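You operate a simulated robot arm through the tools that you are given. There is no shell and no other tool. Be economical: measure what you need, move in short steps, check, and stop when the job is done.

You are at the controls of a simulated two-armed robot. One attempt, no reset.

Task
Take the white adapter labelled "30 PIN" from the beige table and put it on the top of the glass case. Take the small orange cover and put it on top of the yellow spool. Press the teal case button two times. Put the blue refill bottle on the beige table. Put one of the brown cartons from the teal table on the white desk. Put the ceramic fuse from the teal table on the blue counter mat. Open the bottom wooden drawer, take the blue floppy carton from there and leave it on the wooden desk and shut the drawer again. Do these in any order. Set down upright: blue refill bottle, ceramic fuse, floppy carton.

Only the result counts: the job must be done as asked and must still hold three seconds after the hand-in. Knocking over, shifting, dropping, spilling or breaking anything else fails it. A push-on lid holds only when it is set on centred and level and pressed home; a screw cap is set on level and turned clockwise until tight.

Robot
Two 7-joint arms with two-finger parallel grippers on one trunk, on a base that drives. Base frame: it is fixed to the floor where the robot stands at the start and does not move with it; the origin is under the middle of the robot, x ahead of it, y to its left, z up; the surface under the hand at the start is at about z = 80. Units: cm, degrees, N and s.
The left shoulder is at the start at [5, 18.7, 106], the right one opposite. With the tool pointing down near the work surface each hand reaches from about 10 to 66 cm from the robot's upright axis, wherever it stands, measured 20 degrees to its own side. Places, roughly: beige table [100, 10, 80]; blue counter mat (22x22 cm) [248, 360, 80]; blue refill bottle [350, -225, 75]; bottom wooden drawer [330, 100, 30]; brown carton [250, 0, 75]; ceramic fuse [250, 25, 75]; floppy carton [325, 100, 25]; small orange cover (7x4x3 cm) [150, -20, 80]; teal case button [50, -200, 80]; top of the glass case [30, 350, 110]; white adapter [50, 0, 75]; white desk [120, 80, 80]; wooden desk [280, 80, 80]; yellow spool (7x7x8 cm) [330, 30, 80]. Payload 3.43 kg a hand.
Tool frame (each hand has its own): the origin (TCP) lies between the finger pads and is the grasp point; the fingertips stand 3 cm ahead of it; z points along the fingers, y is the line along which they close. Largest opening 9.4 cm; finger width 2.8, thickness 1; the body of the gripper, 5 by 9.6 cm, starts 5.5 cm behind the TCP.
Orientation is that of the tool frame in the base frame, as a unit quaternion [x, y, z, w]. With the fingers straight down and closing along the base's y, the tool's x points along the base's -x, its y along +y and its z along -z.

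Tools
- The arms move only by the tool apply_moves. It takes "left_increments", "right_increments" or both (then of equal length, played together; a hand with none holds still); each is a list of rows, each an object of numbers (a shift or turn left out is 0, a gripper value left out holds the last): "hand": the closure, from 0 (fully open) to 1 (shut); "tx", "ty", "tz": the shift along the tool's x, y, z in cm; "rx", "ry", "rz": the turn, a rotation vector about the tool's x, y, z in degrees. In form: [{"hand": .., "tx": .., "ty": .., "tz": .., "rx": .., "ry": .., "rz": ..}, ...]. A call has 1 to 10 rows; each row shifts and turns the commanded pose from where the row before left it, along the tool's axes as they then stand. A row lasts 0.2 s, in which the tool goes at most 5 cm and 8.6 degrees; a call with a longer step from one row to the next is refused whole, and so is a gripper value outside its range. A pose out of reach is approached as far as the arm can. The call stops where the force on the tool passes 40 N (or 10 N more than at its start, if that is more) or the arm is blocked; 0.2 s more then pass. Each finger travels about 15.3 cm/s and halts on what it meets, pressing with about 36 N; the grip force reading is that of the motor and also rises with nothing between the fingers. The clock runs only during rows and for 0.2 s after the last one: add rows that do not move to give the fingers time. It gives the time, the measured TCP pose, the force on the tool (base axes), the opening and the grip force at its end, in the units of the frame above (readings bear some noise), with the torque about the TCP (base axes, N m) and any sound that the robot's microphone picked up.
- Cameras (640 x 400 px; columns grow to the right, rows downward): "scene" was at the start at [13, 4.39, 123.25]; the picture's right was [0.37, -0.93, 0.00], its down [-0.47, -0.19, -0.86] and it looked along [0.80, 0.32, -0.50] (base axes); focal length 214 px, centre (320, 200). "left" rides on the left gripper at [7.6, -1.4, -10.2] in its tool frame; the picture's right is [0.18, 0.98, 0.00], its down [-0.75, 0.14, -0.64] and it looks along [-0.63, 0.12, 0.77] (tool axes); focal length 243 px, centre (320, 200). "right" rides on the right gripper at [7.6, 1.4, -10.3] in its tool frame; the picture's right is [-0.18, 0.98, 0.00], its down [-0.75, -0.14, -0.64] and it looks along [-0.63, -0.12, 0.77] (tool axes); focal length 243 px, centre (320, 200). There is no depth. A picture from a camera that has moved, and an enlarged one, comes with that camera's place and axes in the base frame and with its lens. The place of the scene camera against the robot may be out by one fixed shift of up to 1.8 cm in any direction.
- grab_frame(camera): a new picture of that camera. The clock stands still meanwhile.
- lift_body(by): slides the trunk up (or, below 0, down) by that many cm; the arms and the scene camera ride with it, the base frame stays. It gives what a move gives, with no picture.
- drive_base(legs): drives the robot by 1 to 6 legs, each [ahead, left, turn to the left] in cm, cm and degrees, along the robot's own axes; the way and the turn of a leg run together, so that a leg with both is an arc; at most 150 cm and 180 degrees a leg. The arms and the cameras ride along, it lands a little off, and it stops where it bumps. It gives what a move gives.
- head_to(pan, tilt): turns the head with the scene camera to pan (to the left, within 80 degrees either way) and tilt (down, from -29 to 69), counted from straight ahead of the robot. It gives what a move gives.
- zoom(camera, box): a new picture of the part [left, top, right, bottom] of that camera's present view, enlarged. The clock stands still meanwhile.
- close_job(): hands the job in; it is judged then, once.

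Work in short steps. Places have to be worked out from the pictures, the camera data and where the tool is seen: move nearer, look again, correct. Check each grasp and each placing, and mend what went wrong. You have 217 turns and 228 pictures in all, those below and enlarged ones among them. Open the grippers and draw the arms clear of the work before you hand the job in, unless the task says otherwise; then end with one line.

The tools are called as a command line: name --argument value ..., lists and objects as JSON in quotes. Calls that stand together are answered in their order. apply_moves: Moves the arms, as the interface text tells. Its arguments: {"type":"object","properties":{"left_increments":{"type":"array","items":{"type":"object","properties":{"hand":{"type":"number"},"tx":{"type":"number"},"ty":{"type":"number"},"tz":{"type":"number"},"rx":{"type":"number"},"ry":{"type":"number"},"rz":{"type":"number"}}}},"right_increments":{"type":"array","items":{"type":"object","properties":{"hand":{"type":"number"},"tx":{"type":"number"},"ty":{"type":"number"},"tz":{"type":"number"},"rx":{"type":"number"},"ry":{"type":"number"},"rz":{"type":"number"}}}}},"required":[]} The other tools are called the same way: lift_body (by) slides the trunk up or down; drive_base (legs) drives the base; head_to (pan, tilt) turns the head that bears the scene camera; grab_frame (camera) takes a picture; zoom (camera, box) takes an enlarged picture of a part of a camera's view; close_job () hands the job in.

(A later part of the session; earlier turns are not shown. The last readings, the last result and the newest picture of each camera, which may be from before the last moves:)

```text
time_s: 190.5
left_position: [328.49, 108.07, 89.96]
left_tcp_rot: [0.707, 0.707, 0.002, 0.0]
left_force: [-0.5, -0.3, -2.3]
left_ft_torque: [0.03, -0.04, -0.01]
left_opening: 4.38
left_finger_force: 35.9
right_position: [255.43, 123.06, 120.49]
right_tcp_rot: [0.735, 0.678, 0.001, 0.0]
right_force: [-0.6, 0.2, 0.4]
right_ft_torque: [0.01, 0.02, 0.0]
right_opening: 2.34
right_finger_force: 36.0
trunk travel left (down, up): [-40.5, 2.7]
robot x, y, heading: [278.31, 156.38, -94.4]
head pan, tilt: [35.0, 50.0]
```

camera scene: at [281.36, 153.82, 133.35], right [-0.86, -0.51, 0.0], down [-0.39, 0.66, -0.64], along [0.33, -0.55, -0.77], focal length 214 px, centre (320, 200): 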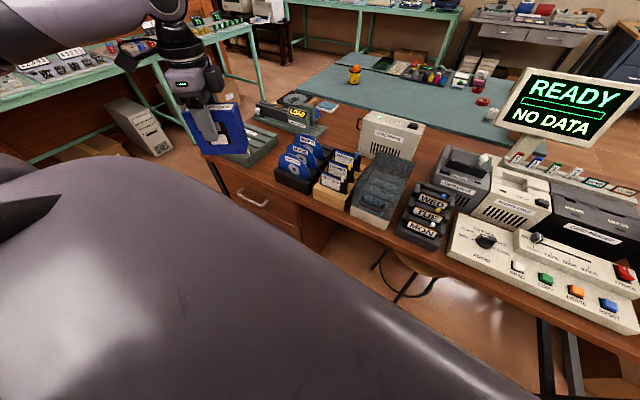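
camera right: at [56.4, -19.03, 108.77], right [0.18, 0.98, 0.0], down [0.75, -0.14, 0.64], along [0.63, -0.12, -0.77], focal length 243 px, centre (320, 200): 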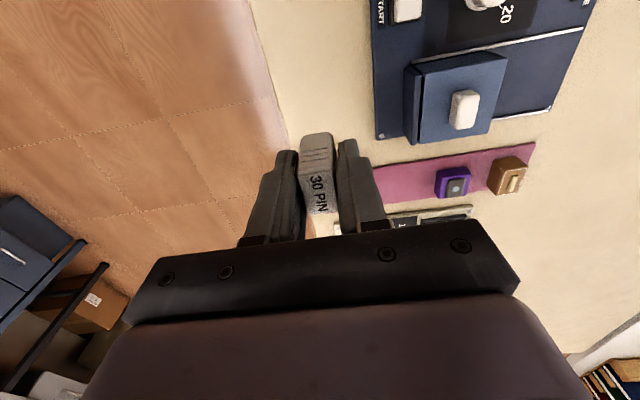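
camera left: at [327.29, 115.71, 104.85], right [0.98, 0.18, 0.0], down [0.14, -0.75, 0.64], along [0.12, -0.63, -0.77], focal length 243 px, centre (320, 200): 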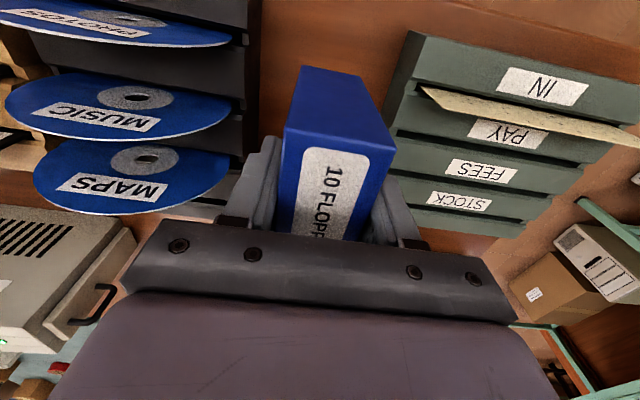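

apply_moves --left_increments '[{"tz": 0.5}, {"tz": 0.3}, {"tz": 0.3}, {}]'

zoom --camera "scene" --box '[200, 100, 320, 200]'

```text
time_s: 191.5
left_position: [328.52, 108.05, 88.88]
left_tcp_rot: [0.707, 0.707, 0.001, 0.001]
left_force: [0.3, -0.1, -2.9]
left_ft_torque: [-0.01, -0.01, 0.02]
left_opening: 4.43
left_finger_force: 35.5
right_position: [255.45, 123.14, 120.39]
right_tcp_rot: [0.734, 0.679, 0.0, 0.0]
right_force: [0.5, 0.4, -0.7]
right_ft_torque: [0.04, 0.0, -0.03]
right_opening: 2.36
right_finger_force: 35.6
trunk travel left (down, up): [-40.5, 2.7]
robot x, y, heading: [278.53, 156.24, -94.6]
head pan, tilt: [35.0, 50.0]
```

```text
4.00 times, centred on (260, 150) of scene
camera zoom: at [280.67, 144.91, 133.34], right [-0.86, -0.51, 0.0], down [-0.39, 0.66, -0.64], along [0.33, -0.55, -0.77], focal length 858 px, centre (560, 400)
```

zoom: 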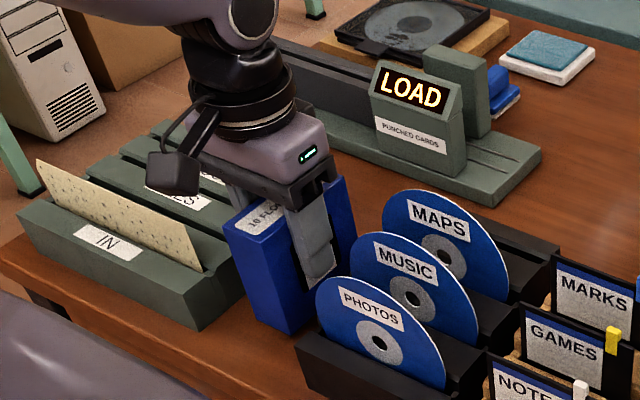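

apply_moves --left_increments '[{"tz": 0.3}, {"tz": 0.3}, {"tz": 0.3}, {}]'

```text
time_s: 192.5
left_position: [328.52, 107.96, 87.87]
left_tcp_rot: [0.707, 0.707, 0.002, 0.001]
left_force: [-0.1, 0.3, -1.2]
left_ft_torque: [0.03, -0.01, 0.02]
left_opening: 4.43
left_finger_force: 36.2
right_position: [255.45, 123.04, 120.35]
right_tcp_rot: [0.735, 0.679, 0.0, 0.0]
right_force: [1.0, -0.3, -0.2]
right_ft_torque: [0.0, 0.01, 0.01]
right_opening: 2.34
right_finger_force: 35.9
trunk travel left (down, up): [-40.5, 2.7]
robot x, y, heading: [278.2, 156.15, -94.5]
head pan, tilt: [35.0, 50.0]
```

apply_moves --left_increments '[{"tz": 0.3}, {"tz": 0.2}, {}]'

zoom --camera "scene" --box '[200, 100, 320, 200]'

```text
time_s: 193.3
left_position: [328.44, 108.0, 87.59]
left_tcp_rot: [0.707, 0.707, 0.002, 0.001]
left_force: [0.7, -0.6, -3.0]
left_ft_torque: [0.06, -0.03, 0.02]
left_opening: 4.4
left_finger_force: 36.5
right_position: [255.36, 123.1, 120.38]
right_tcp_rot: [0.734, 0.679, 0.0, -0.001]
right_force: [-0.1, 0.1, 0.0]
right_ft_torque: [0.01, -0.03, -0.03]
right_opening: 2.34
right_finger_force: 35.9
trunk travel left (down, up): [-40.5, 2.7]
robot x, y, heading: [278.24, 156.41, -94.6]
head pan, tilt: [35.0, 50.0]
```

```text
4.00 times, centred on (260, 150) of scene
camera zoom: at [280.67, 144.91, 133.34], right [-0.86, -0.51, 0.0], down [-0.39, 0.66, -0.64], along [0.33, -0.55, -0.77], focal length 858 px, centre (560, 400)
```

zoom: 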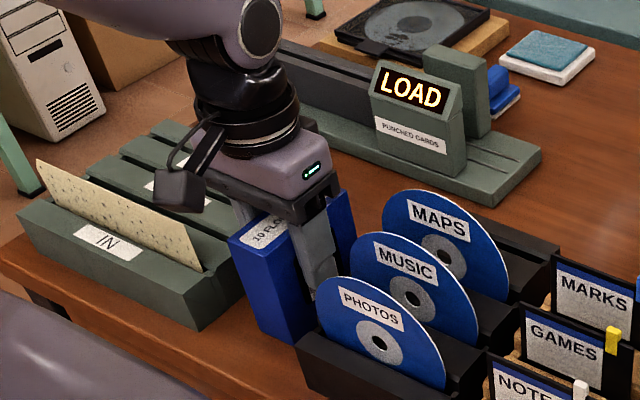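

apply_moves --left_increments '[{"tz": 0.25}, {"tz": 0.25}, {"tz": 0.25}, {}]'

```text
time_s: 194.3
left_position: [328.49, 107.98, 87.3]
left_tcp_rot: [0.707, 0.707, 0.0, 0.006]
left_force: [9.4, 5.1, 35.5]
left_ft_torque: [0.47, 0.13, -0.09]
left_opening: 4.44
left_finger_force: 36.4
right_position: [255.23, 123.46, 120.46]
right_tcp_rot: [0.734, 0.679, -0.001, 0.002]
right_force: [0.2, -0.8, -0.5]
right_ft_torque: [0.0, -0.04, -0.01]
right_opening: 2.34
right_finger_force: 35.5
trunk travel left (down, up): [-40.5, 2.7]
robot x, y, heading: [278.52, 156.54, -94.3]
head pan, tilt: [35.0, 50.0]
```

Contact. I relieve 0.4 cm, open slightly and rise straight.

apply_moves --left_increments '[{"tz": -0.4}, {"hand": 0.42}, {"hand": 0.4}, {"hand": 0.4}, {"tz": -2}, {"tz": -3}, {"tz": -4}, {"tz": -4}, {"tz": -4}]'

zoom --camera "scene" --box '[180, 60, 340, 220]'

grab_frame --camera "left"

```text
time_s: 196.3
left_position: [328.41, 108.09, 104.19]
left_tcp_rot: [0.707, 0.707, 0.001, 0.002]
left_force: [-0.8, 0.1, -0.1]
left_ft_torque: [0.01, 0.02, -0.03]
left_opening: 5.62
left_finger_force: 0.1
right_position: [255.38, 123.13, 120.42]
right_tcp_rot: [0.734, 0.679, 0.0, -0.001]
right_force: [-0.8, 0.2, -0.1]
right_ft_torque: [-0.01, -0.03, 0.0]
right_opening: 2.35
right_finger_force: 36.4
trunk travel left (down, up): [-40.5, 2.7]
robot x, y, heading: [278.45, 156.24, -94.5]
head pan, tilt: [35.0, 50.0]
```

```text
2.50 times, centred on (260, 140) of scene
camera zoom: at [280.61, 144.96, 133.35], right [-0.86, -0.51, 0.0], down [-0.39, 0.66, -0.64], along [0.33, -0.55, -0.77], focal length 536 px, centre (470, 350)
```

zoom: 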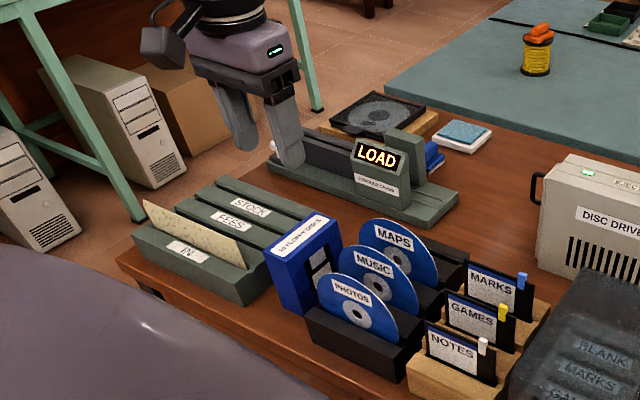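

```text
136 pictures are left
camera left: at [326.96, 115.77, 114.51], right [0.98, 0.18, 0.0], down [0.14, -0.75, 0.64], along [0.12, -0.63, -0.77], focal length 243 px, centre (320, 200)
```

left: 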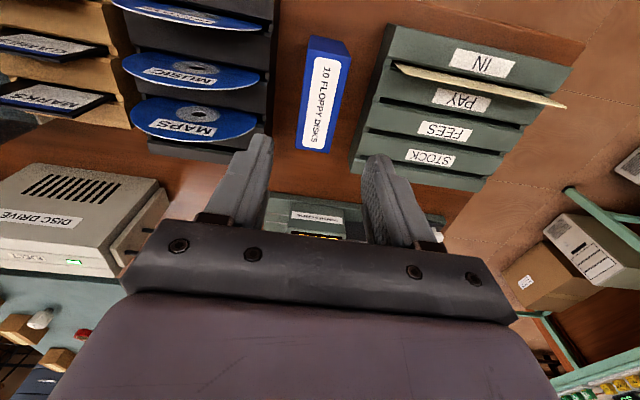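

Carton stands upright in the slot. Now close the drawer: I retract the hand, drive back to a stance in front of the drawer and lower the trunk.

apply_moves --left_increments '[{"tx": 4, "tz": -1, "hand": 1}, {"tx": 4}, {"tx": 4}, {"tx": 2}]'

drive_base --legs '[[-46, 0, 0], [0, 29, 0], [0, 0, -20]]'

lift_body --by -40

grab_frame --camera "left"

```text
time_s: 197.3
left_position: [328.59, 122.11, 105.02]
left_tcp_rot: [0.707, 0.707, 0.003, 0.001]
left_force: [-0.3, 0.0, 0.5]
left_ft_torque: [0.05, 0.0, -0.01]
left_opening: 0.0
left_finger_force: 32.5
right_position: [255.34, 123.16, 120.43]
right_tcp_rot: [0.734, 0.679, 0.0, 0.001]
right_force: [0.6, 0.8, -0.3]
right_ft_torque: [-0.02, -0.01, 0.0]
right_opening: 2.37
right_finger_force: 35.8
trunk travel left (down, up): [-40.5, 2.7]
robot x, y, heading: [278.59, 156.67, -94.4]
head pan, tilt: [35.0, 50.0]
```

```text
time_s: 203.9
left_position: [346.99, 151.73, 105.04]
left_tcp_rot: [0.815, 0.579, 0.002, 0.002]
left_force: [-0.6, -0.8, -0.7]
left_ft_torque: [0.03, -0.01, 0.01]
left_opening: 0.0
left_finger_force: 32.9
right_position: [278.21, 176.94, 120.4]
right_tcp_rot: [0.837, 0.547, 0.0, 0.0]
right_force: [-0.7, -0.2, -0.2]
right_ft_torque: [-0.03, -0.01, 0.02]
right_opening: 2.33
right_finger_force: 36.2
trunk travel left (down, up): [-40.5, 2.7]
robot x, y, heading: [310.86, 200.5, -113.7]
head pan, tilt: [35.0, 50.0]
```

```text
time_s: 207.7
left_position: [346.82, 151.81, 65.03]
left_tcp_rot: [0.816, 0.579, 0.002, 0.002]
left_force: [-0.3, 0.3, 0.0]
left_ft_torque: [0.0, 0.01, -0.02]
left_opening: 0.01
left_finger_force: 32.5
right_position: [278.31, 176.96, 80.43]
right_tcp_rot: [0.837, 0.547, -0.001, 0.0]
right_force: [-0.3, -0.6, -0.7]
right_ft_torque: [-0.02, 0.03, -0.01]
right_opening: 2.33
right_finger_force: 36.2
trunk travel left (down, up): [-0.5, 42.7]
robot x, y, heading: [310.77, 200.73, -113.7]
head pan, tilt: [35.0, 50.0]
```

```text
135 pictures are left
camera left: at [348.12, 159.53, 75.32], right [0.99, -0.15, 0.0], down [-0.12, -0.76, 0.64], along [-0.09, -0.63, -0.77], focal length 243 px, centre (320, 200)
```

left: 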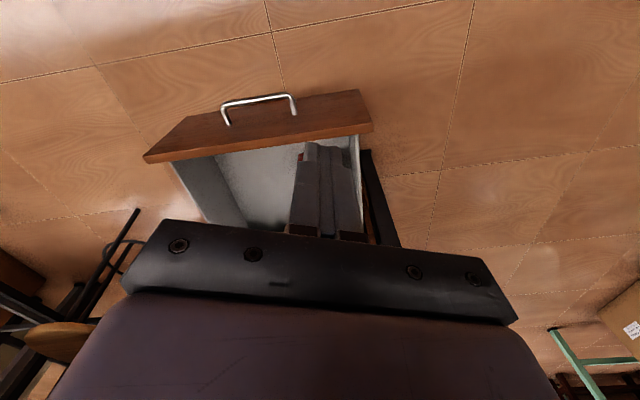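

Drawer front spans x 316–354, top z≈39. I yaw the closed fingers square, tilt them 35° tip-forward, and bring them before the face.

apply_moves --left_increments '[{"rz": -6.5}, {"rz": -6.5}, {"rz": -6.5}, {"ry": -7}, {"ry": -7}, {"ry": -7}, {"ry": -7}, {"ry": -7}]'

apply_moves --left_increments '[{"ty": -1.48, "tx": 2.16, "tz": 2.6}, {"ty": -1.48, "tx": 2.16, "tz": 2.6}, {"ty": -1.48, "tx": 2.16, "tz": 2.6}, {"ty": -1.48, "tx": 2.16, "tz": 2.6}, {"ty": -1.48, "tx": 2.16, "tz": 2.6}, {"ty": -1.48, "tx": 2.16, "tz": 2.6}, {"ty": -1.48, "tx": 2.16, "tz": 2.6}, {"ty": -1.48, "tx": 2.16, "tz": 2.6}, {}]'

grab_frame --camera "left"

```text
time_s: 209.5
left_position: [346.91, 151.77, 65.12]
left_tcp_rot: [0.673, 0.675, -0.212, 0.217]
left_force: [0.0, 0.0, -0.7]
left_ft_torque: [0.02, -0.01, -0.03]
left_opening: 0.01
left_finger_force: 33.4
right_position: [278.3, 177.04, 80.41]
right_tcp_rot: [0.837, 0.547, 0.001, 0.0]
right_force: [-0.6, -0.3, -0.8]
right_ft_torque: [0.0, 0.01, 0.01]
right_opening: 2.33
right_finger_force: 36.4
trunk travel left (down, up): [-0.5, 42.7]
robot x, y, heading: [310.92, 200.86, -113.7]
head pan, tilt: [35.0, 50.0]
```

```text
time_s: 211.5
left_position: [335.04, 154.09, 37.82]
left_tcp_rot: [0.674, 0.675, -0.21, 0.214]
left_force: [-0.2, -0.2, 0.5]
left_ft_torque: [0.04, -0.01, -0.01]
left_opening: 0.01
left_finger_force: 33.3
right_position: [278.22, 176.96, 80.43]
right_tcp_rot: [0.838, 0.546, 0.0, 0.001]
right_force: [0.1, 0.2, -0.3]
right_ft_torque: [-0.03, 0.0, 0.02]
right_opening: 2.31
right_finger_force: 36.6
trunk travel left (down, up): [-0.5, 42.7]
robot x, y, heading: [310.77, 200.72, -114.0]
head pan, tilt: [35.0, 50.0]
```

```text
134 pictures are left
camera left: at [333.69, 166.18, 41.95], right [0.98, 0.15, -0.1], down [0.14, -0.25, 0.96], along [0.12, -0.96, -0.26], focal length 243 px, centre (320, 200)
```

left: 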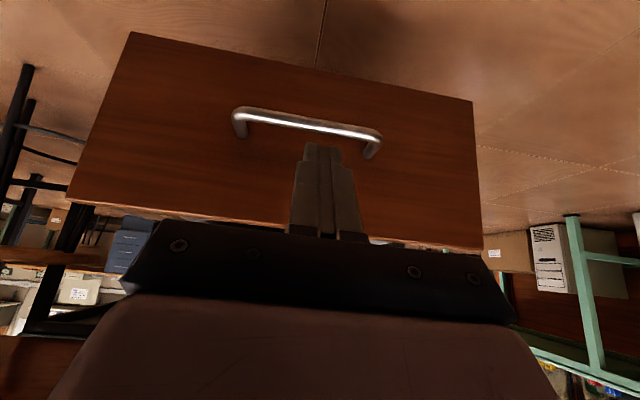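

Fingers aimed at the face just above the handle. I drive 10 cm in -y, then push with the arm.

drive_base --legs '[[9.6, 4.3, 0]]'

apply_moves --left_increments '[{"tx": -2.46, "tz": 1.72}, {"tx": -2.46, "tz": 1.72}, {"tx": -2.46, "tz": 1.72}, {"tx": -2.46, "tz": 1.72}, {}]'

grab_frame --camera "left"

```text
time_s: 212.7
left_position: [335.04, 143.46, 37.98]
left_tcp_rot: [0.675, 0.674, -0.21, 0.214]
left_force: [0.2, -0.5, -0.2]
left_ft_torque: [0.03, -0.01, 0.01]
left_opening: 0.01
left_finger_force: 33.2
right_position: [278.15, 166.55, 80.47]
right_tcp_rot: [0.838, 0.546, 0.0, 0.0]
right_force: [-0.1, -0.7, -0.5]
right_ft_torque: [-0.02, 0.03, 0.03]
right_opening: 2.33
right_finger_force: 35.8
trunk travel left (down, up): [-0.5, 42.7]
robot x, y, heading: [311.18, 189.89, -113.9]
head pan, tilt: [35.0, 50.0]
```

```text
time_s: 213.9
left_position: [335.32, 131.43, 37.76]
left_tcp_rot: [0.674, 0.674, -0.212, 0.214]
left_force: [1.3, 0.2, 0.0]
left_ft_torque: [-0.01, 0.02, -0.01]
left_opening: 0.01
left_finger_force: 33.4
right_position: [278.34, 166.52, 80.43]
right_tcp_rot: [0.838, 0.546, 0.0, 0.0]
right_force: [0.2, 0.2, -0.7]
right_ft_torque: [0.0, 0.01, 0.02]
right_opening: 2.34
right_finger_force: 35.3
trunk travel left (down, up): [-0.5, 42.7]
robot x, y, heading: [310.85, 190.43, -113.9]
head pan, tilt: [35.0, 50.0]
```

```text
133 pictures are left
camera left: at [333.89, 143.6, 41.78], right [0.98, 0.15, -0.1], down [0.14, -0.25, 0.96], along [0.12, -0.96, -0.27], focal length 243 px, centre (320, 200)
```

left: 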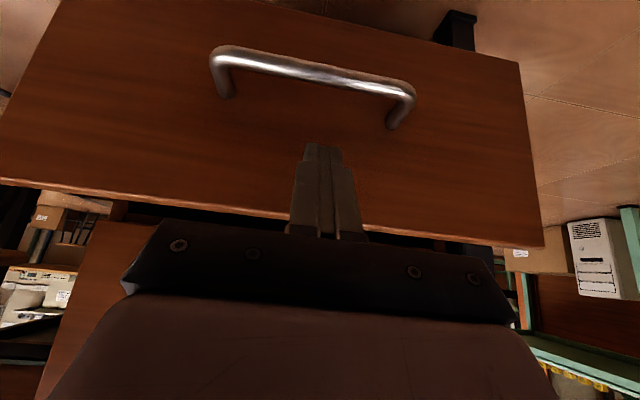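

Drawer is moving. Continue pushing until it stops.

apply_moves --left_increments '[{"tx": -2.46, "tz": 1.72}, {"tx": -2.46, "tz": 1.72}, {"tx": -1.64, "tz": 1.15}, {"tx": -1.2, "tz": 0.9}, {}]'

grab_frame --camera "left"

grab_frame --camera "scene"

```text
time_s: 215.1
left_position: [335.1, 122.06, 37.8]
left_tcp_rot: [0.674, 0.674, -0.211, 0.214]
left_force: [-0.6, -0.5, -0.7]
left_ft_torque: [0.01, 0.01, -0.03]
left_opening: 0.02
left_finger_force: 32.6
right_position: [278.21, 166.52, 80.37]
right_tcp_rot: [0.838, 0.546, 0.0, 0.0]
right_force: [0.5, 0.1, 0.1]
right_ft_torque: [-0.03, -0.03, 0.01]
right_opening: 2.33
right_finger_force: 36.3
trunk travel left (down, up): [-0.5, 42.7]
robot x, y, heading: [310.9, 190.38, -113.9]
head pan, tilt: [35.0, 50.0]
```

```text
132 pictures are left
camera left: at [333.82, 134.23, 41.93], right [0.98, 0.15, -0.1], down [0.14, -0.25, 0.96], along [0.12, -0.96, -0.27], focal length 243 px, centre (320, 200)
```

left: 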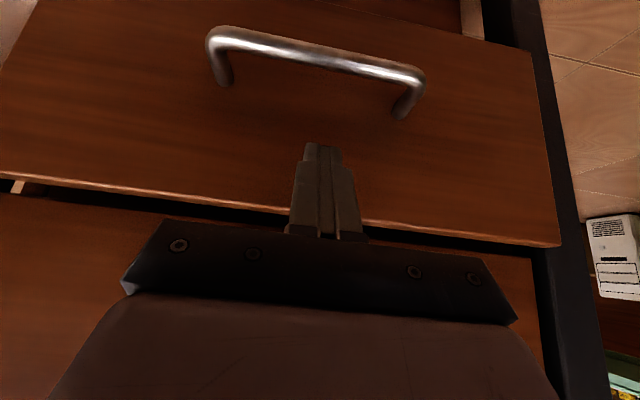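

```text
131 pictures are left
camera scene: at [308.9, 178.44, 93.35], right [-0.98, -0.19, 0.0], down [-0.15, 0.75, -0.64], along [0.12, -0.63, -0.77], focal length 214 px, centre (320, 200)
```

scene: 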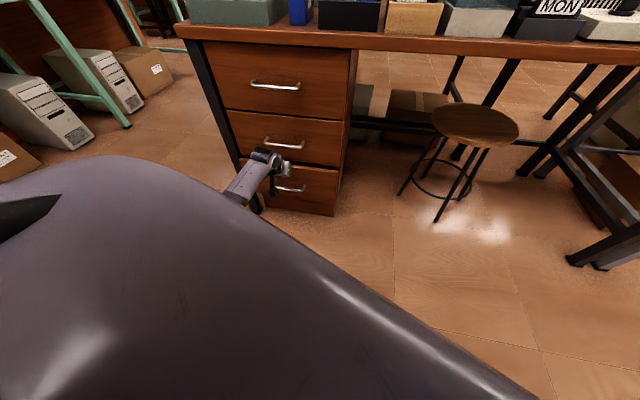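

Almost closed. Push the last bit until resistance.

apply_moves --left_increments '[{"tx": -0.82, "tz": 0.57}, {"tx": -0.82, "tz": 0.57}, {"tx": -0.6, "tz": 0.4}, {"tx": -0.6, "tz": 0.4}, {}]'

zoom --camera "scene" --box '[190, 30, 390, 230]'

```text
time_s: 216.1
left_position: [335.12, 119.22, 37.72]
left_tcp_rot: [0.675, 0.676, -0.206, 0.21]
left_force: [0.2, 2.1, 0.4]
left_ft_torque: [-0.02, -0.02, 0.03]
left_opening: 0.02
left_finger_force: 32.8
right_position: [278.25, 166.54, 80.38]
right_tcp_rot: [0.838, 0.546, -0.001, 0.0]
right_force: [0.0, 0.4, -0.7]
right_ft_torque: [-0.05, 0.0, 0.03]
right_opening: 2.35
right_finger_force: 36.4
trunk travel left (down, up): [-0.5, 42.7]
robot x, y, heading: [311.14, 190.19, -113.8]
head pan, tilt: [35.0, 50.0]
stopped in row 4 (left hand): the force on the tool passed its limit at 58 N (the readings are from after the stop); the commanded pose is now the measured one
```

```text
2.00 times, centred on (290, 130) of scene
camera zoom: at [308.9, 178.58, 93.37], right [-0.98, -0.19, 0.0], down [-0.15, 0.75, -0.64], along [0.13, -0.63, -0.77], focal length 429 px, centre (380, 340)
```

zoom: 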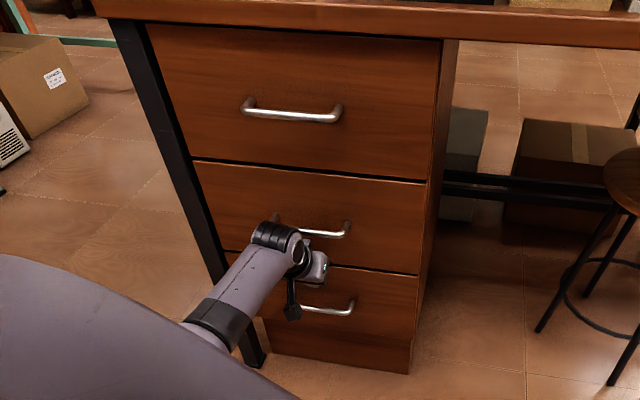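

Drawer shut. I retreat from it and restore the tool to vertical, raise the trunk.

apply_moves --left_increments '[{"tx": 2.46, "tz": -1.72}, {"tx": 3.28, "tz": -2.3}, {"tx": 3.28, "tz": -2.3}, {"tx": 3.28, "tz": -2.3}, {"tx": 3.28, "tz": -2.3}, {"ry": 7}, {"ry": 7}, {"ry": 7}, {"ry": 7}, {"ry": 7}]'

drive_base --legs '[[-20, -9, 0]]'

lift_body --by 30

head_to --pan 20 --tilt 35

grab_frame --camera "scene"

```text
time_s: 218.3
left_position: [335.21, 138.32, 37.82]
left_tcp_rot: [0.706, 0.709, 0.007, -0.005]
left_force: [-0.3, -1.1, 0.2]
left_ft_torque: [0.02, -0.02, 0.01]
left_opening: 0.0
left_finger_force: 33.1
right_position: [278.31, 166.57, 80.41]
right_tcp_rot: [0.838, 0.546, 0.0, 0.0]
right_force: [0.6, -0.2, -0.3]
right_ft_torque: [-0.01, -0.02, -0.01]
right_opening: 2.33
right_finger_force: 35.9
trunk travel left (down, up): [-0.5, 42.7]
robot x, y, heading: [310.98, 190.64, -113.8]
head pan, tilt: [35.0, 50.0]
```

```text
time_s: 219.9
left_position: [334.87, 160.03, 37.81]
left_tcp_rot: [0.706, 0.708, 0.007, -0.005]
left_force: [0.2, -0.7, -0.3]
left_ft_torque: [-0.01, -0.02, -0.01]
left_opening: 0.02
left_finger_force: 32.6
right_position: [278.16, 188.35, 80.53]
right_tcp_rot: [0.838, 0.546, 0.0, 0.0]
right_force: [-0.1, 0.3, 0.3]
right_ft_torque: [0.01, 0.02, 0.0]
right_opening: 2.35
right_finger_force: 36.4
trunk travel left (down, up): [-0.5, 42.7]
robot x, y, heading: [310.21, 211.85, -113.8]
head pan, tilt: [35.0, 50.0]
```

```text
time_s: 222.9
left_position: [334.82, 159.9, 67.93]
left_tcp_rot: [0.706, 0.708, 0.007, -0.004]
left_force: [0.2, 0.2, 0.2]
left_ft_torque: [0.03, 0.02, -0.01]
left_opening: 0.0
left_finger_force: 32.9
right_position: [278.06, 188.33, 110.25]
right_tcp_rot: [0.838, 0.546, 0.001, 0.0]
right_force: [0.0, 0.1, -1.3]
right_ft_torque: [-0.01, -0.02, 0.01]
right_opening: 2.35
right_finger_force: 36.3
trunk travel left (down, up): [-30.5, 12.7]
robot x, y, heading: [311.06, 212.42, -113.7]
head pan, tilt: [35.0, 50.0]
```

```text
time_s: 223.7
left_position: [334.93, 159.99, 67.83]
left_tcp_rot: [0.706, 0.708, 0.007, -0.005]
left_force: [-0.3, -0.6, -0.1]
left_ft_torque: [0.0, 0.03, -0.03]
left_opening: 0.02
left_finger_force: 32.8
right_position: [278.08, 188.22, 110.29]
right_tcp_rot: [0.838, 0.546, 0.001, 0.0]
right_force: [-0.3, 0.2, -0.6]
right_ft_torque: [0.0, -0.03, 0.02]
right_opening: 2.34
right_finger_force: 36.1
trunk travel left (down, up): [-30.5, 12.7]
robot x, y, heading: [310.73, 212.1, -113.7]
head pan, tilt: [20.0, 35.0]
```

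```text
129 pictures are left
camera scene: at [306.63, 198.99, 125.51], right [-1.0, 0.07, 0.0], down [0.04, 0.57, -0.82], along [-0.05, -0.82, -0.57], focal length 214 px, centre (320, 200)
```

scene: 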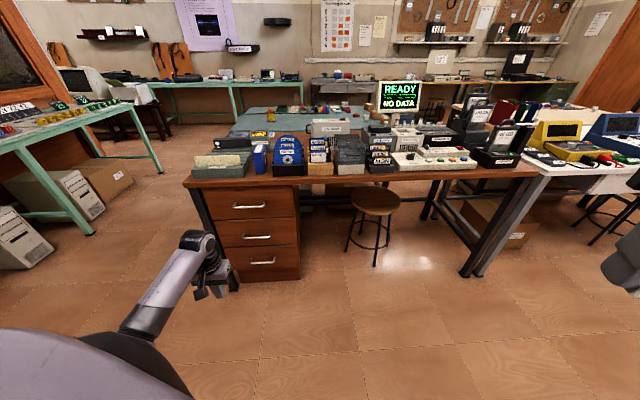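

Drawer shut and carton upright. Next, deliver the adapter: raise the left hand, turn west and drive along the aisle toward the glass case.

apply_moves --left_increments '[{"tz": -4}, {"tz": -5}, {"tz": -5}, {"tz": -5}, {"tz": -5}, {"tz": -5}, {"tz": -4}]'

drive_base --legs '[[0, 0, -66], [150, 0, 0], [100, 0, 0], [0, 0, -60]]'

head_to --pan -20 --tilt 15

grab_frame --camera "scene"

```text
time_s: 225.3
left_position: [334.91, 159.51, 101.18]
left_tcp_rot: [0.706, 0.709, 0.007, -0.005]
left_force: [-0.5, -0.5, 0.2]
left_ft_torque: [-0.03, -0.04, -0.03]
left_opening: 0.0
left_finger_force: 32.8
right_position: [278.15, 188.22, 110.46]
right_tcp_rot: [0.838, 0.546, 0.001, 0.001]
right_force: [0.0, -0.6, -1.1]
right_ft_torque: [-0.01, 0.03, 0.0]
right_opening: 2.34
right_finger_force: 36.2
trunk travel left (down, up): [-30.5, 12.7]
robot x, y, heading: [310.79, 211.75, -114.1]
head pan, tilt: [20.0, 35.0]
```

```text
time_s: 243.1
left_position: [3.54, 221.61, 100.94]
left_tcp_rot: [0.951, -0.31, 0.007, 0.003]
left_force: [-0.1, -0.1, -0.4]
left_ft_torque: [-0.02, -0.03, -0.02]
left_opening: 0.01
left_finger_force: 33.1
right_position: [60.61, 250.28, 110.39]
right_tcp_rot: [0.866, -0.5, 0.0, 0.0]
right_force: [-0.2, -0.2, -0.7]
right_ft_torque: [-0.01, -0.01, 0.02]
right_opening: 2.34
right_finger_force: 36.1
trunk travel left (down, up): [-30.5, 12.7]
robot x, y, heading: [60.76, 210.11, 120.0]
head pan, tilt: [20.0, 35.0]
```

```text
time_s: 244.2
left_position: [3.5, 221.57, 101.01]
left_tcp_rot: [0.951, -0.31, 0.007, 0.004]
left_force: [-0.1, 0.0, -0.3]
left_ft_torque: [0.01, 0.0, 0.0]
left_opening: 0.01
left_finger_force: 33.3
right_position: [60.5, 250.3, 110.32]
right_tcp_rot: [0.866, -0.5, 0.0, 0.0]
right_force: [-0.4, 0.2, -0.6]
right_ft_torque: [-0.04, -0.02, 0.0]
right_opening: 2.35
right_finger_force: 35.9
trunk travel left (down, up): [-30.5, 12.7]
robot x, y, heading: [60.49, 209.78, 119.7]
head pan, tilt: [-20.0, 15.0]
```

```text
128 pictures are left
camera scene: at [54.63, 225.03, 128.72], right [0.98, 0.17, 0.0], down [0.04, -0.26, -0.97], along [-0.17, 0.95, -0.26], focal length 214 px, centre (320, 200)
```

scene: 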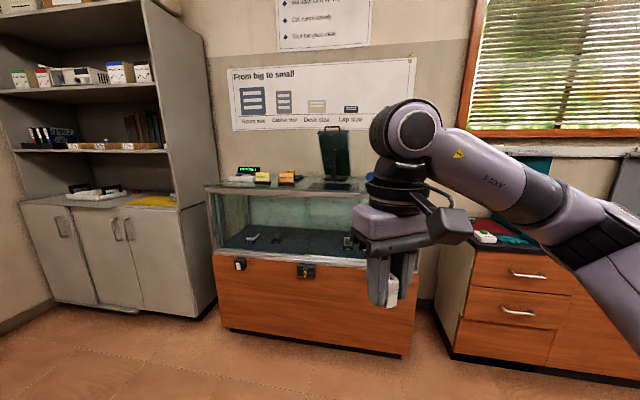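

zoom --camera "scene" --box '[190, 110, 390, 260]'

```text
2.67 times, centred on (290, 185) of scene
camera zoom: at [54.63, 225.03, 128.72], right [0.98, 0.17, 0.0], down [0.04, -0.26, -0.97], along [-0.17, 0.95, -0.26], focal length 572 px, centre (400, 240)
```

zoom: 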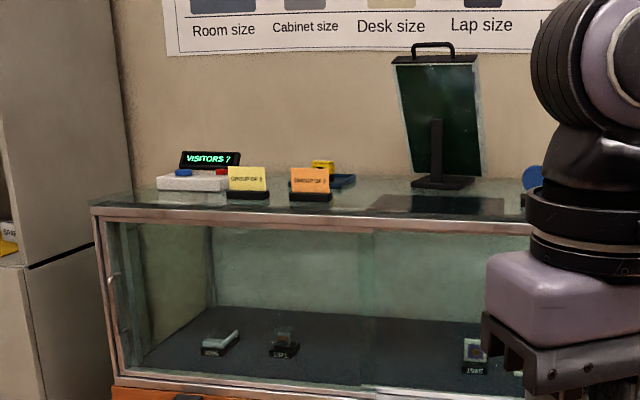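

The case top (z≈110) has items; I raise the trunk and come closer to see free space.

lift_body --by 12.5

drive_base --legs '[[40, 0, 0], [0, 0, 20]]'

head_to --pan -40 --tilt 25

grab_frame --camera "scene"

grab_frame --camera "right"

```text
time_s: 245.7
left_position: [3.59, 221.51, 113.55]
left_tcp_rot: [0.951, -0.31, 0.007, 0.005]
left_force: [0.9, -0.2, 0.0]
left_ft_torque: [0.0, -0.02, 0.0]
left_opening: 0.0
left_finger_force: 32.8
right_position: [60.39, 250.22, 122.93]
right_tcp_rot: [0.866, -0.5, 0.0, 0.0]
right_force: [0.4, -0.1, -0.3]
right_ft_torque: [0.01, 0.01, 0.04]
right_opening: 2.32
right_finger_force: 36.4
trunk travel left (down, up): [-43.0, 0.2]
robot x, y, heading: [60.58, 209.58, 119.7]
head pan, tilt: [-20.0, 15.0]
```

```text
time_s: 249.3
left_position: [-17.08, 236.66, 113.59]
left_tcp_rot: [0.989, -0.145, 0.008, 0.003]
left_force: [0.7, 0.8, -0.8]
left_ft_torque: [-0.01, -0.01, 0.02]
left_opening: 0.01
left_finger_force: 33.0
right_position: [27.2, 282.51, 122.81]
right_tcp_rot: [0.938, -0.347, 0.0, 0.001]
right_force: [0.0, -0.1, -0.6]
right_ft_torque: [-0.02, -0.02, -0.01]
right_opening: 2.32
right_finger_force: 35.6
trunk travel left (down, up): [-43.0, 0.2]
robot x, y, heading: [40.69, 244.19, 139.3]
head pan, tilt: [-20.0, 15.0]
```

```text
time_s: 250.1
left_position: [-17.13, 236.57, 113.53]
left_tcp_rot: [0.99, -0.144, 0.007, 0.003]
left_force: [0.5, -0.7, -0.6]
left_ft_torque: [0.01, -0.01, 0.0]
left_opening: 0.01
left_finger_force: 32.9
right_position: [27.2, 282.66, 122.88]
right_tcp_rot: [0.938, -0.347, 0.0, 0.0]
right_force: [-0.5, -0.8, 0.1]
right_ft_torque: [-0.01, 0.02, 0.0]
right_opening: 2.34
right_finger_force: 36.3
trunk travel left (down, up): [-43.0, 0.2]
robot x, y, heading: [40.43, 244.6, 139.4]
head pan, tilt: [-40.0, 25.0]
```

```text
126 pictures are left
camera scene: at [33.29, 258.35, 139.6], right [0.99, 0.16, 0.0], down [0.07, -0.42, -0.91], along [-0.15, 0.89, -0.42], focal length 214 px, centre (320, 200)
```

scene: 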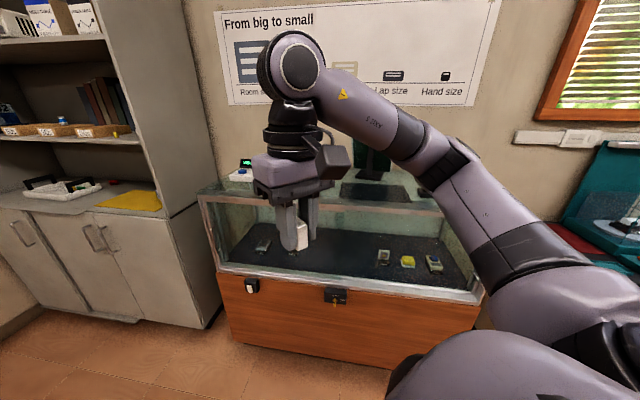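

```text
125 pictures are left
camera right: at [31.97, 276.45, 133.21], right [-0.78, -0.63, 0.0], down [-0.48, 0.6, 0.64], along [-0.4, 0.5, -0.77], focal length 243 px, centre (320, 200)
```

right: 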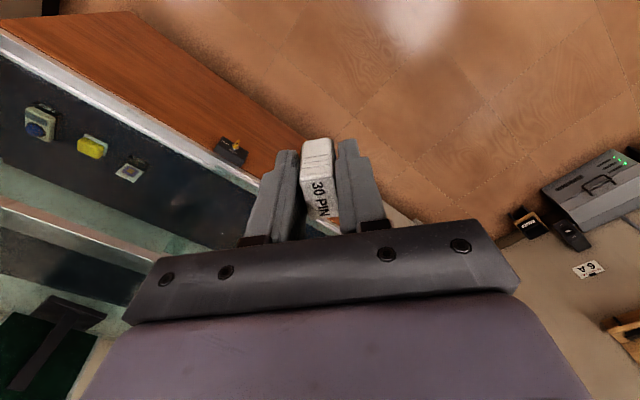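

zoom --camera "scene" --box '[200, 130, 480, 290]'

zoom --camera "right" --box '[0, 40, 320, 320]'

```text
2.29 times, centred on (340, 210) of scene
camera zoom: at [33.29, 258.35, 139.6], right [0.99, 0.16, 0.0], down [0.07, -0.42, -0.91], along [-0.15, 0.89, -0.42], focal length 490 px, centre (274, 177)
```

zoom: 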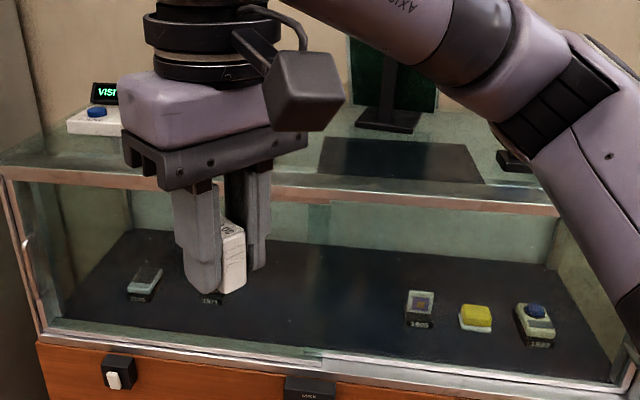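

```text
1.43 times, centred on (160, 180) of right
camera zoom: at [31.97, 276.45, 133.21], right [-0.78, -0.63, 0.0], down [-0.48, 0.6, 0.64], along [-0.4, 0.5, -0.77], focal length 347 px, centre (549, 229)
```

zoom: 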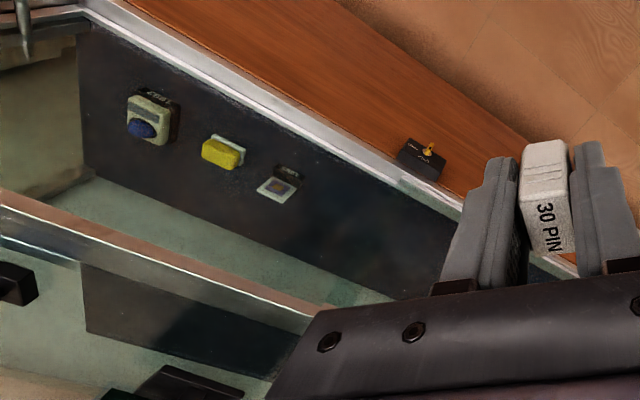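

I drive nearer (so the case lies on the right-hand side) and re-measure the top with the wrist camera.

drive_base --legs '[[12, -28, 0]]'

grab_frame --camera "right"

grab_frame --camera "scene"

```text
time_s: 253.2
left_position: [-7.66, 266.08, 113.52]
left_tcp_rot: [0.989, -0.145, 0.008, 0.003]
left_force: [-0.4, -0.3, 0.2]
left_ft_torque: [-0.04, -0.01, 0.01]
left_opening: 0.0
left_finger_force: 33.1
right_position: [36.56, 311.95, 122.82]
right_tcp_rot: [0.938, -0.347, -0.001, 0.0]
right_force: [0.5, 0.4, -0.3]
right_ft_torque: [0.01, -0.01, -0.02]
right_opening: 2.32
right_finger_force: 35.5
trunk travel left (down, up): [-43.0, 0.2]
robot x, y, heading: [49.72, 273.78, 139.5]
head pan, tilt: [-40.0, 25.0]
```

```text
122 pictures are left
camera right: at [41.31, 305.91, 133.21], right [-0.78, -0.63, 0.0], down [-0.48, 0.6, 0.64], along [-0.4, 0.5, -0.77], focal length 243 px, centre (320, 200)
```

right: 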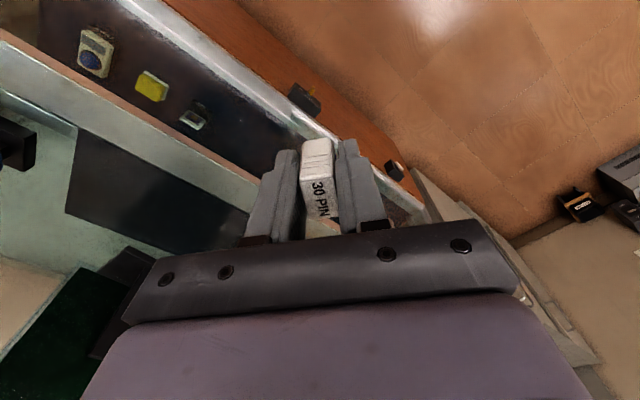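

```text
121 pictures are left
camera scene: at [42.63, 287.8, 139.6], right [0.99, 0.16, 0.0], down [0.07, -0.42, -0.91], along [-0.15, 0.89, -0.42], focal length 214 px, centre (320, 200)
```

scene: 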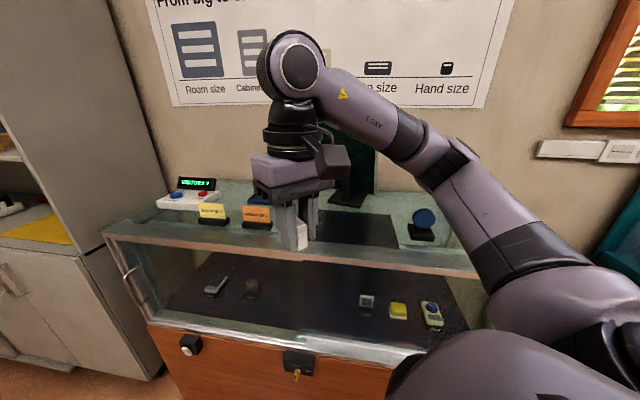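

zoom --camera "scene" --box '[100, 170, 300, 330]'

zoom --camera "scene" --box '[290, 180, 490, 340]'

```text
2.50 times, centred on (200, 250) of scene
camera zoom: at [42.63, 287.8, 139.6], right [0.99, 0.16, 0.0], down [0.07, -0.42, -0.91], along [-0.15, 0.89, -0.42], focal length 536 px, centre (620, 75)
```

zoom: 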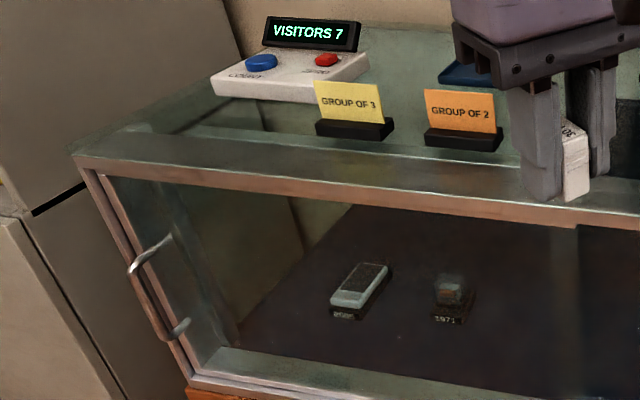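

```text
2.50 times, centred on (390, 260) of scene
camera zoom: at [42.63, 287.8, 139.6], right [0.99, 0.16, 0.0], down [0.07, -0.42, -0.91], along [-0.15, 0.89, -0.42], focal length 536 px, centre (145, 50)
```

zoom: 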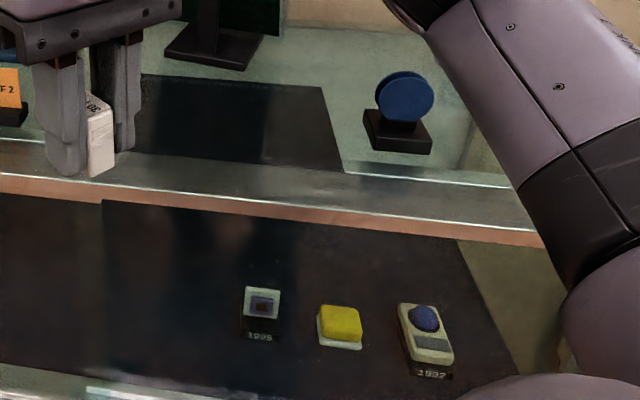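

Triangulated: case top z≈105.7, front edge y≈327. A free glass spot lies between the orange sign and the black pad, near [26.8,340]. I drive 12 cm nearer, then move the right hand over it.

drive_base --legs '[[7.8, -9.1, 0]]'

apply_moves --right_increments '[{"tx": -3.5, "ty": -1}, {"tx": -4, "ty": -1}, {"tx": -4, "ty": -1}, {"tx": -4, "ty": -1}, {}]'

grab_frame --camera "right"

grab_frame --camera "scene"

```text
time_s: 254.7
left_position: [-7.62, 278.14, 113.6]
left_tcp_rot: [0.989, -0.146, 0.007, 0.003]
left_force: [1.6, -0.4, -0.4]
left_ft_torque: [0.02, 0.0, 0.02]
left_opening: 0.0
left_finger_force: 32.7
right_position: [36.55, 324.03, 122.9]
right_tcp_rot: [0.937, -0.348, 0.0, 0.0]
right_force: [-0.7, -0.2, -0.3]
right_ft_torque: [-0.01, -0.02, -0.01]
right_opening: 2.32
right_finger_force: 36.4
trunk travel left (down, up): [-43.0, 0.2]
robot x, y, heading: [49.76, 285.82, 139.3]
head pan, tilt: [-40.0, 25.0]
```

```text
time_s: 255.8
left_position: [-7.58, 278.07, 113.58]
left_tcp_rot: [0.989, -0.146, 0.007, 0.003]
left_force: [0.4, 0.0, -0.4]
left_ft_torque: [-0.01, 0.0, 0.01]
left_opening: 0.0
left_finger_force: 32.8
right_position: [27.42, 337.16, 122.7]
right_tcp_rot: [0.938, -0.347, 0.0, 0.0]
right_force: [0.1, -0.4, -0.5]
right_ft_torque: [0.01, -0.01, 0.0]
right_opening: 2.34
right_finger_force: 35.9
trunk travel left (down, up): [-43.0, 0.2]
robot x, y, heading: [49.91, 285.6, 139.6]
head pan, tilt: [-40.0, 25.0]
```

```text
118 pictures are left
camera right: at [32.41, 331.0, 133.01], right [-0.78, -0.63, 0.0], down [-0.48, 0.6, 0.64], along [-0.4, 0.5, -0.77], focal length 243 px, centre (320, 200)
```

right: 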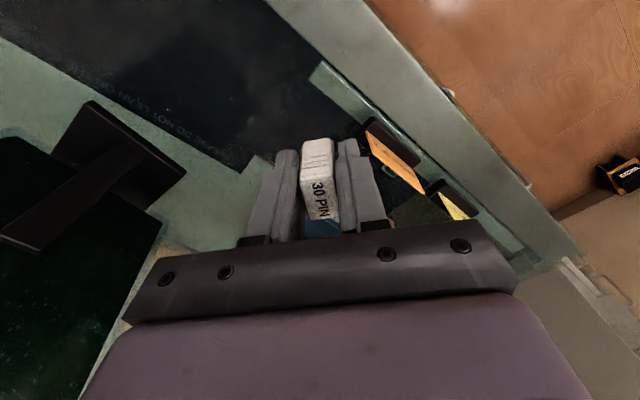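

```text
117 pictures are left
camera scene: at [42.81, 299.62, 139.6], right [0.99, 0.16, 0.0], down [0.07, -0.42, -0.91], along [-0.15, 0.89, -0.42], focal length 214 px, centre (320, 200)
```

scene: 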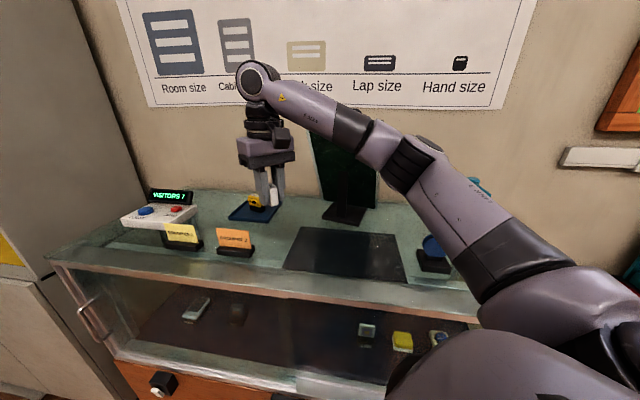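

zoom --camera "right" --box '[230, 30, 470, 250]'

zoom --camera "scene" --box '[120, 170, 300, 300]'

```text
1.82 times, centred on (350, 140) of right
camera zoom: at [32.41, 331.0, 133.01], right [-0.78, -0.63, 0.0], down [-0.48, 0.6, 0.64], along [-0.4, 0.5, -0.77], focal length 441 px, centre (266, 309)
```

zoom: 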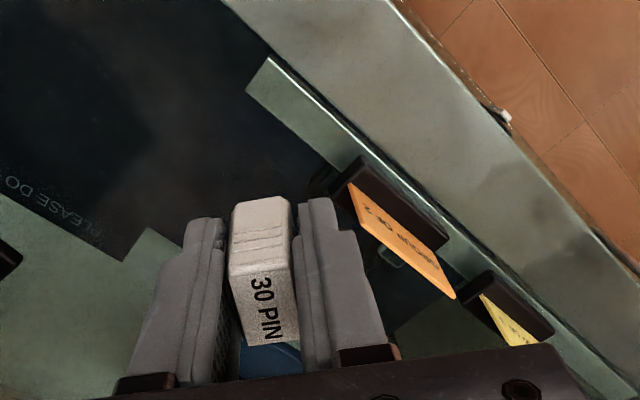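

```text
3.08 times, centred on (210, 235) of scene
camera zoom: at [42.81, 299.62, 139.6], right [0.99, 0.16, 0.0], down [0.07, -0.42, -0.91], along [-0.15, 0.89, -0.42], focal length 660 px, centre (658, 92)
```

zoom: 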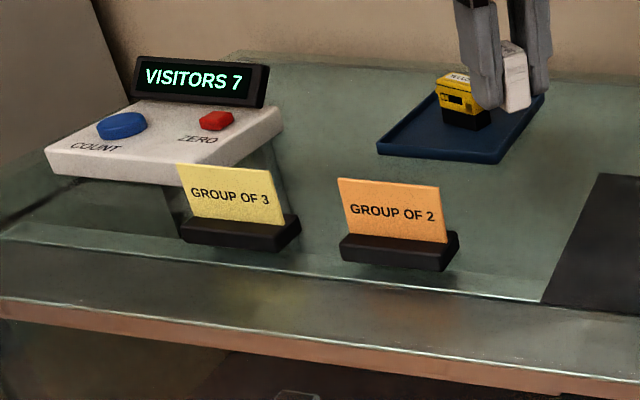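

Free glass: x 22.5–29, y 337–350 (pad on the right, sign at the left front, tray behind). Target [25.3,342]; move and descend to ~2 cm above.

apply_moves --right_increments '[{"tx": -2.4, "ty": -1.2}, {"tx": -2.3, "ty": -1.1}, {"tz": 4}, {"tz": 4}, {"tz": 3}, {}]'

zoom --camera "scene" --box '[140, 170, 320, 300]'

grab_frame --camera "right"

```text
time_s: 257.2
left_position: [-7.54, 278.05, 113.52]
left_tcp_rot: [0.989, -0.146, 0.007, 0.003]
left_force: [-0.1, 0.5, 0.4]
left_ft_torque: [0.02, 0.0, 0.01]
left_opening: 0.0
left_finger_force: 32.6
right_position: [25.4, 342.02, 111.72]
right_tcp_rot: [0.938, -0.348, 0.0, 0.0]
right_force: [-0.2, 0.7, -0.1]
right_ft_torque: [0.02, -0.01, -0.05]
right_opening: 2.35
right_finger_force: 35.6
trunk travel left (down, up): [-43.0, 0.2]
robot x, y, heading: [49.98, 285.99, 139.3]
head pan, tilt: [-40.0, 25.0]
```

```text
3.08 times, centred on (230, 235) of scene
camera zoom: at [42.77, 299.62, 139.6], right [0.99, 0.16, 0.0], down [0.07, -0.42, -0.91], along [-0.15, 0.89, -0.42], focal length 660 px, centre (597, 92)
```

zoom: 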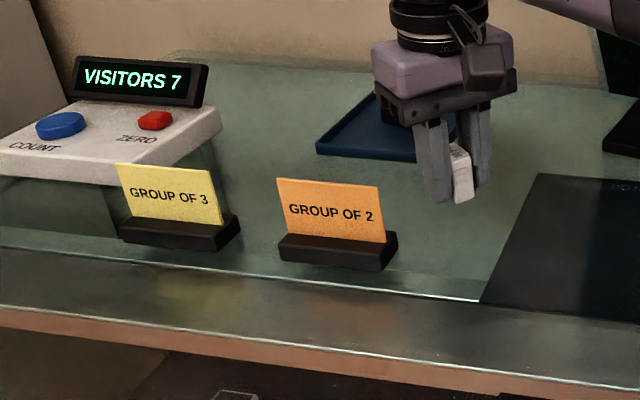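

```text
113 pictures are left
camera right: at [30.2, 335.84, 122.09], right [-0.78, -0.62, 0.0], down [-0.48, 0.6, 0.64], along [-0.4, 0.5, -0.77], focal length 243 px, centre (320, 200)
```

right: 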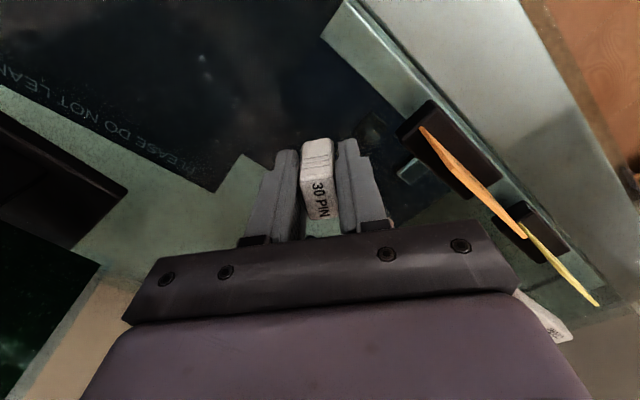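

Good spot. Lower gently in steps (it is glass).

apply_moves --right_increments '[{"tz": 0.8}, {"tz": 0.5}, {"tz": 0.3}, {"tz": 0.2}, {}]'

zoom --camera "scene" --box '[220, 190, 320, 270]'

```text
time_s: 258.4
left_position: [-7.66, 277.96, 113.5]
left_tcp_rot: [0.989, -0.146, 0.008, 0.003]
left_force: [-0.2, 0.8, -0.2]
left_ft_torque: [0.0, -0.02, -0.03]
left_opening: 0.0
left_finger_force: 33.0
right_position: [25.42, 341.92, 110.1]
right_tcp_rot: [0.937, -0.348, 0.0, -0.001]
right_force: [1.0, 0.1, -0.3]
right_ft_torque: [0.02, 0.0, 0.0]
right_opening: 2.33
right_finger_force: 36.2
trunk travel left (down, up): [-43.0, 0.2]
robot x, y, heading: [49.8, 285.51, 139.3]
head pan, tilt: [-40.0, 25.0]
```

```text
5.00 times, centred on (270, 230) of scene
camera zoom: at [42.78, 299.64, 139.6], right [0.99, 0.16, 0.0], down [0.07, -0.42, -0.91], along [-0.15, 0.89, -0.42], focal length 1072 px, centre (570, 50)
```

zoom: 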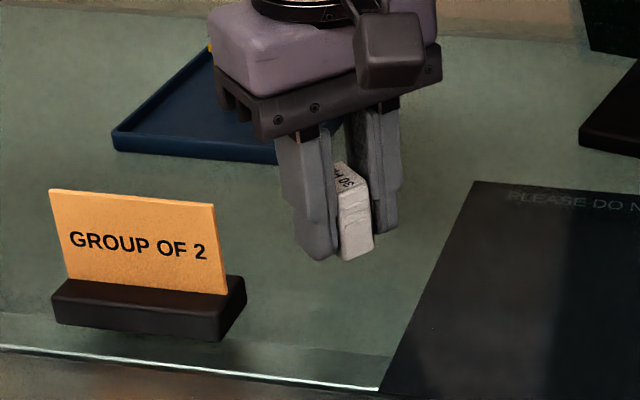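

apply_moves --right_increments '[{"tz": 0.25}, {"tz": 0.25}, {"tz": 0.25}, {"tz": 0.2}, {}]'

```text
time_s: 259.6
left_position: [-7.52, 277.9, 113.5]
left_tcp_rot: [0.989, -0.146, 0.008, 0.003]
left_force: [-0.2, 0.3, -0.1]
left_ft_torque: [0.01, -0.01, -0.01]
left_opening: 0.01
left_finger_force: 32.6
right_position: [25.51, 341.88, 109.13]
right_tcp_rot: [0.938, -0.348, 0.0, -0.001]
right_force: [0.6, -0.3, 0.5]
right_ft_torque: [0.0, 0.01, -0.02]
right_opening: 2.35
right_finger_force: 36.2
trunk travel left (down, up): [-43.0, 0.2]
robot x, y, heading: [49.6, 285.76, 139.4]
head pan, tilt: [-40.0, 25.0]
```

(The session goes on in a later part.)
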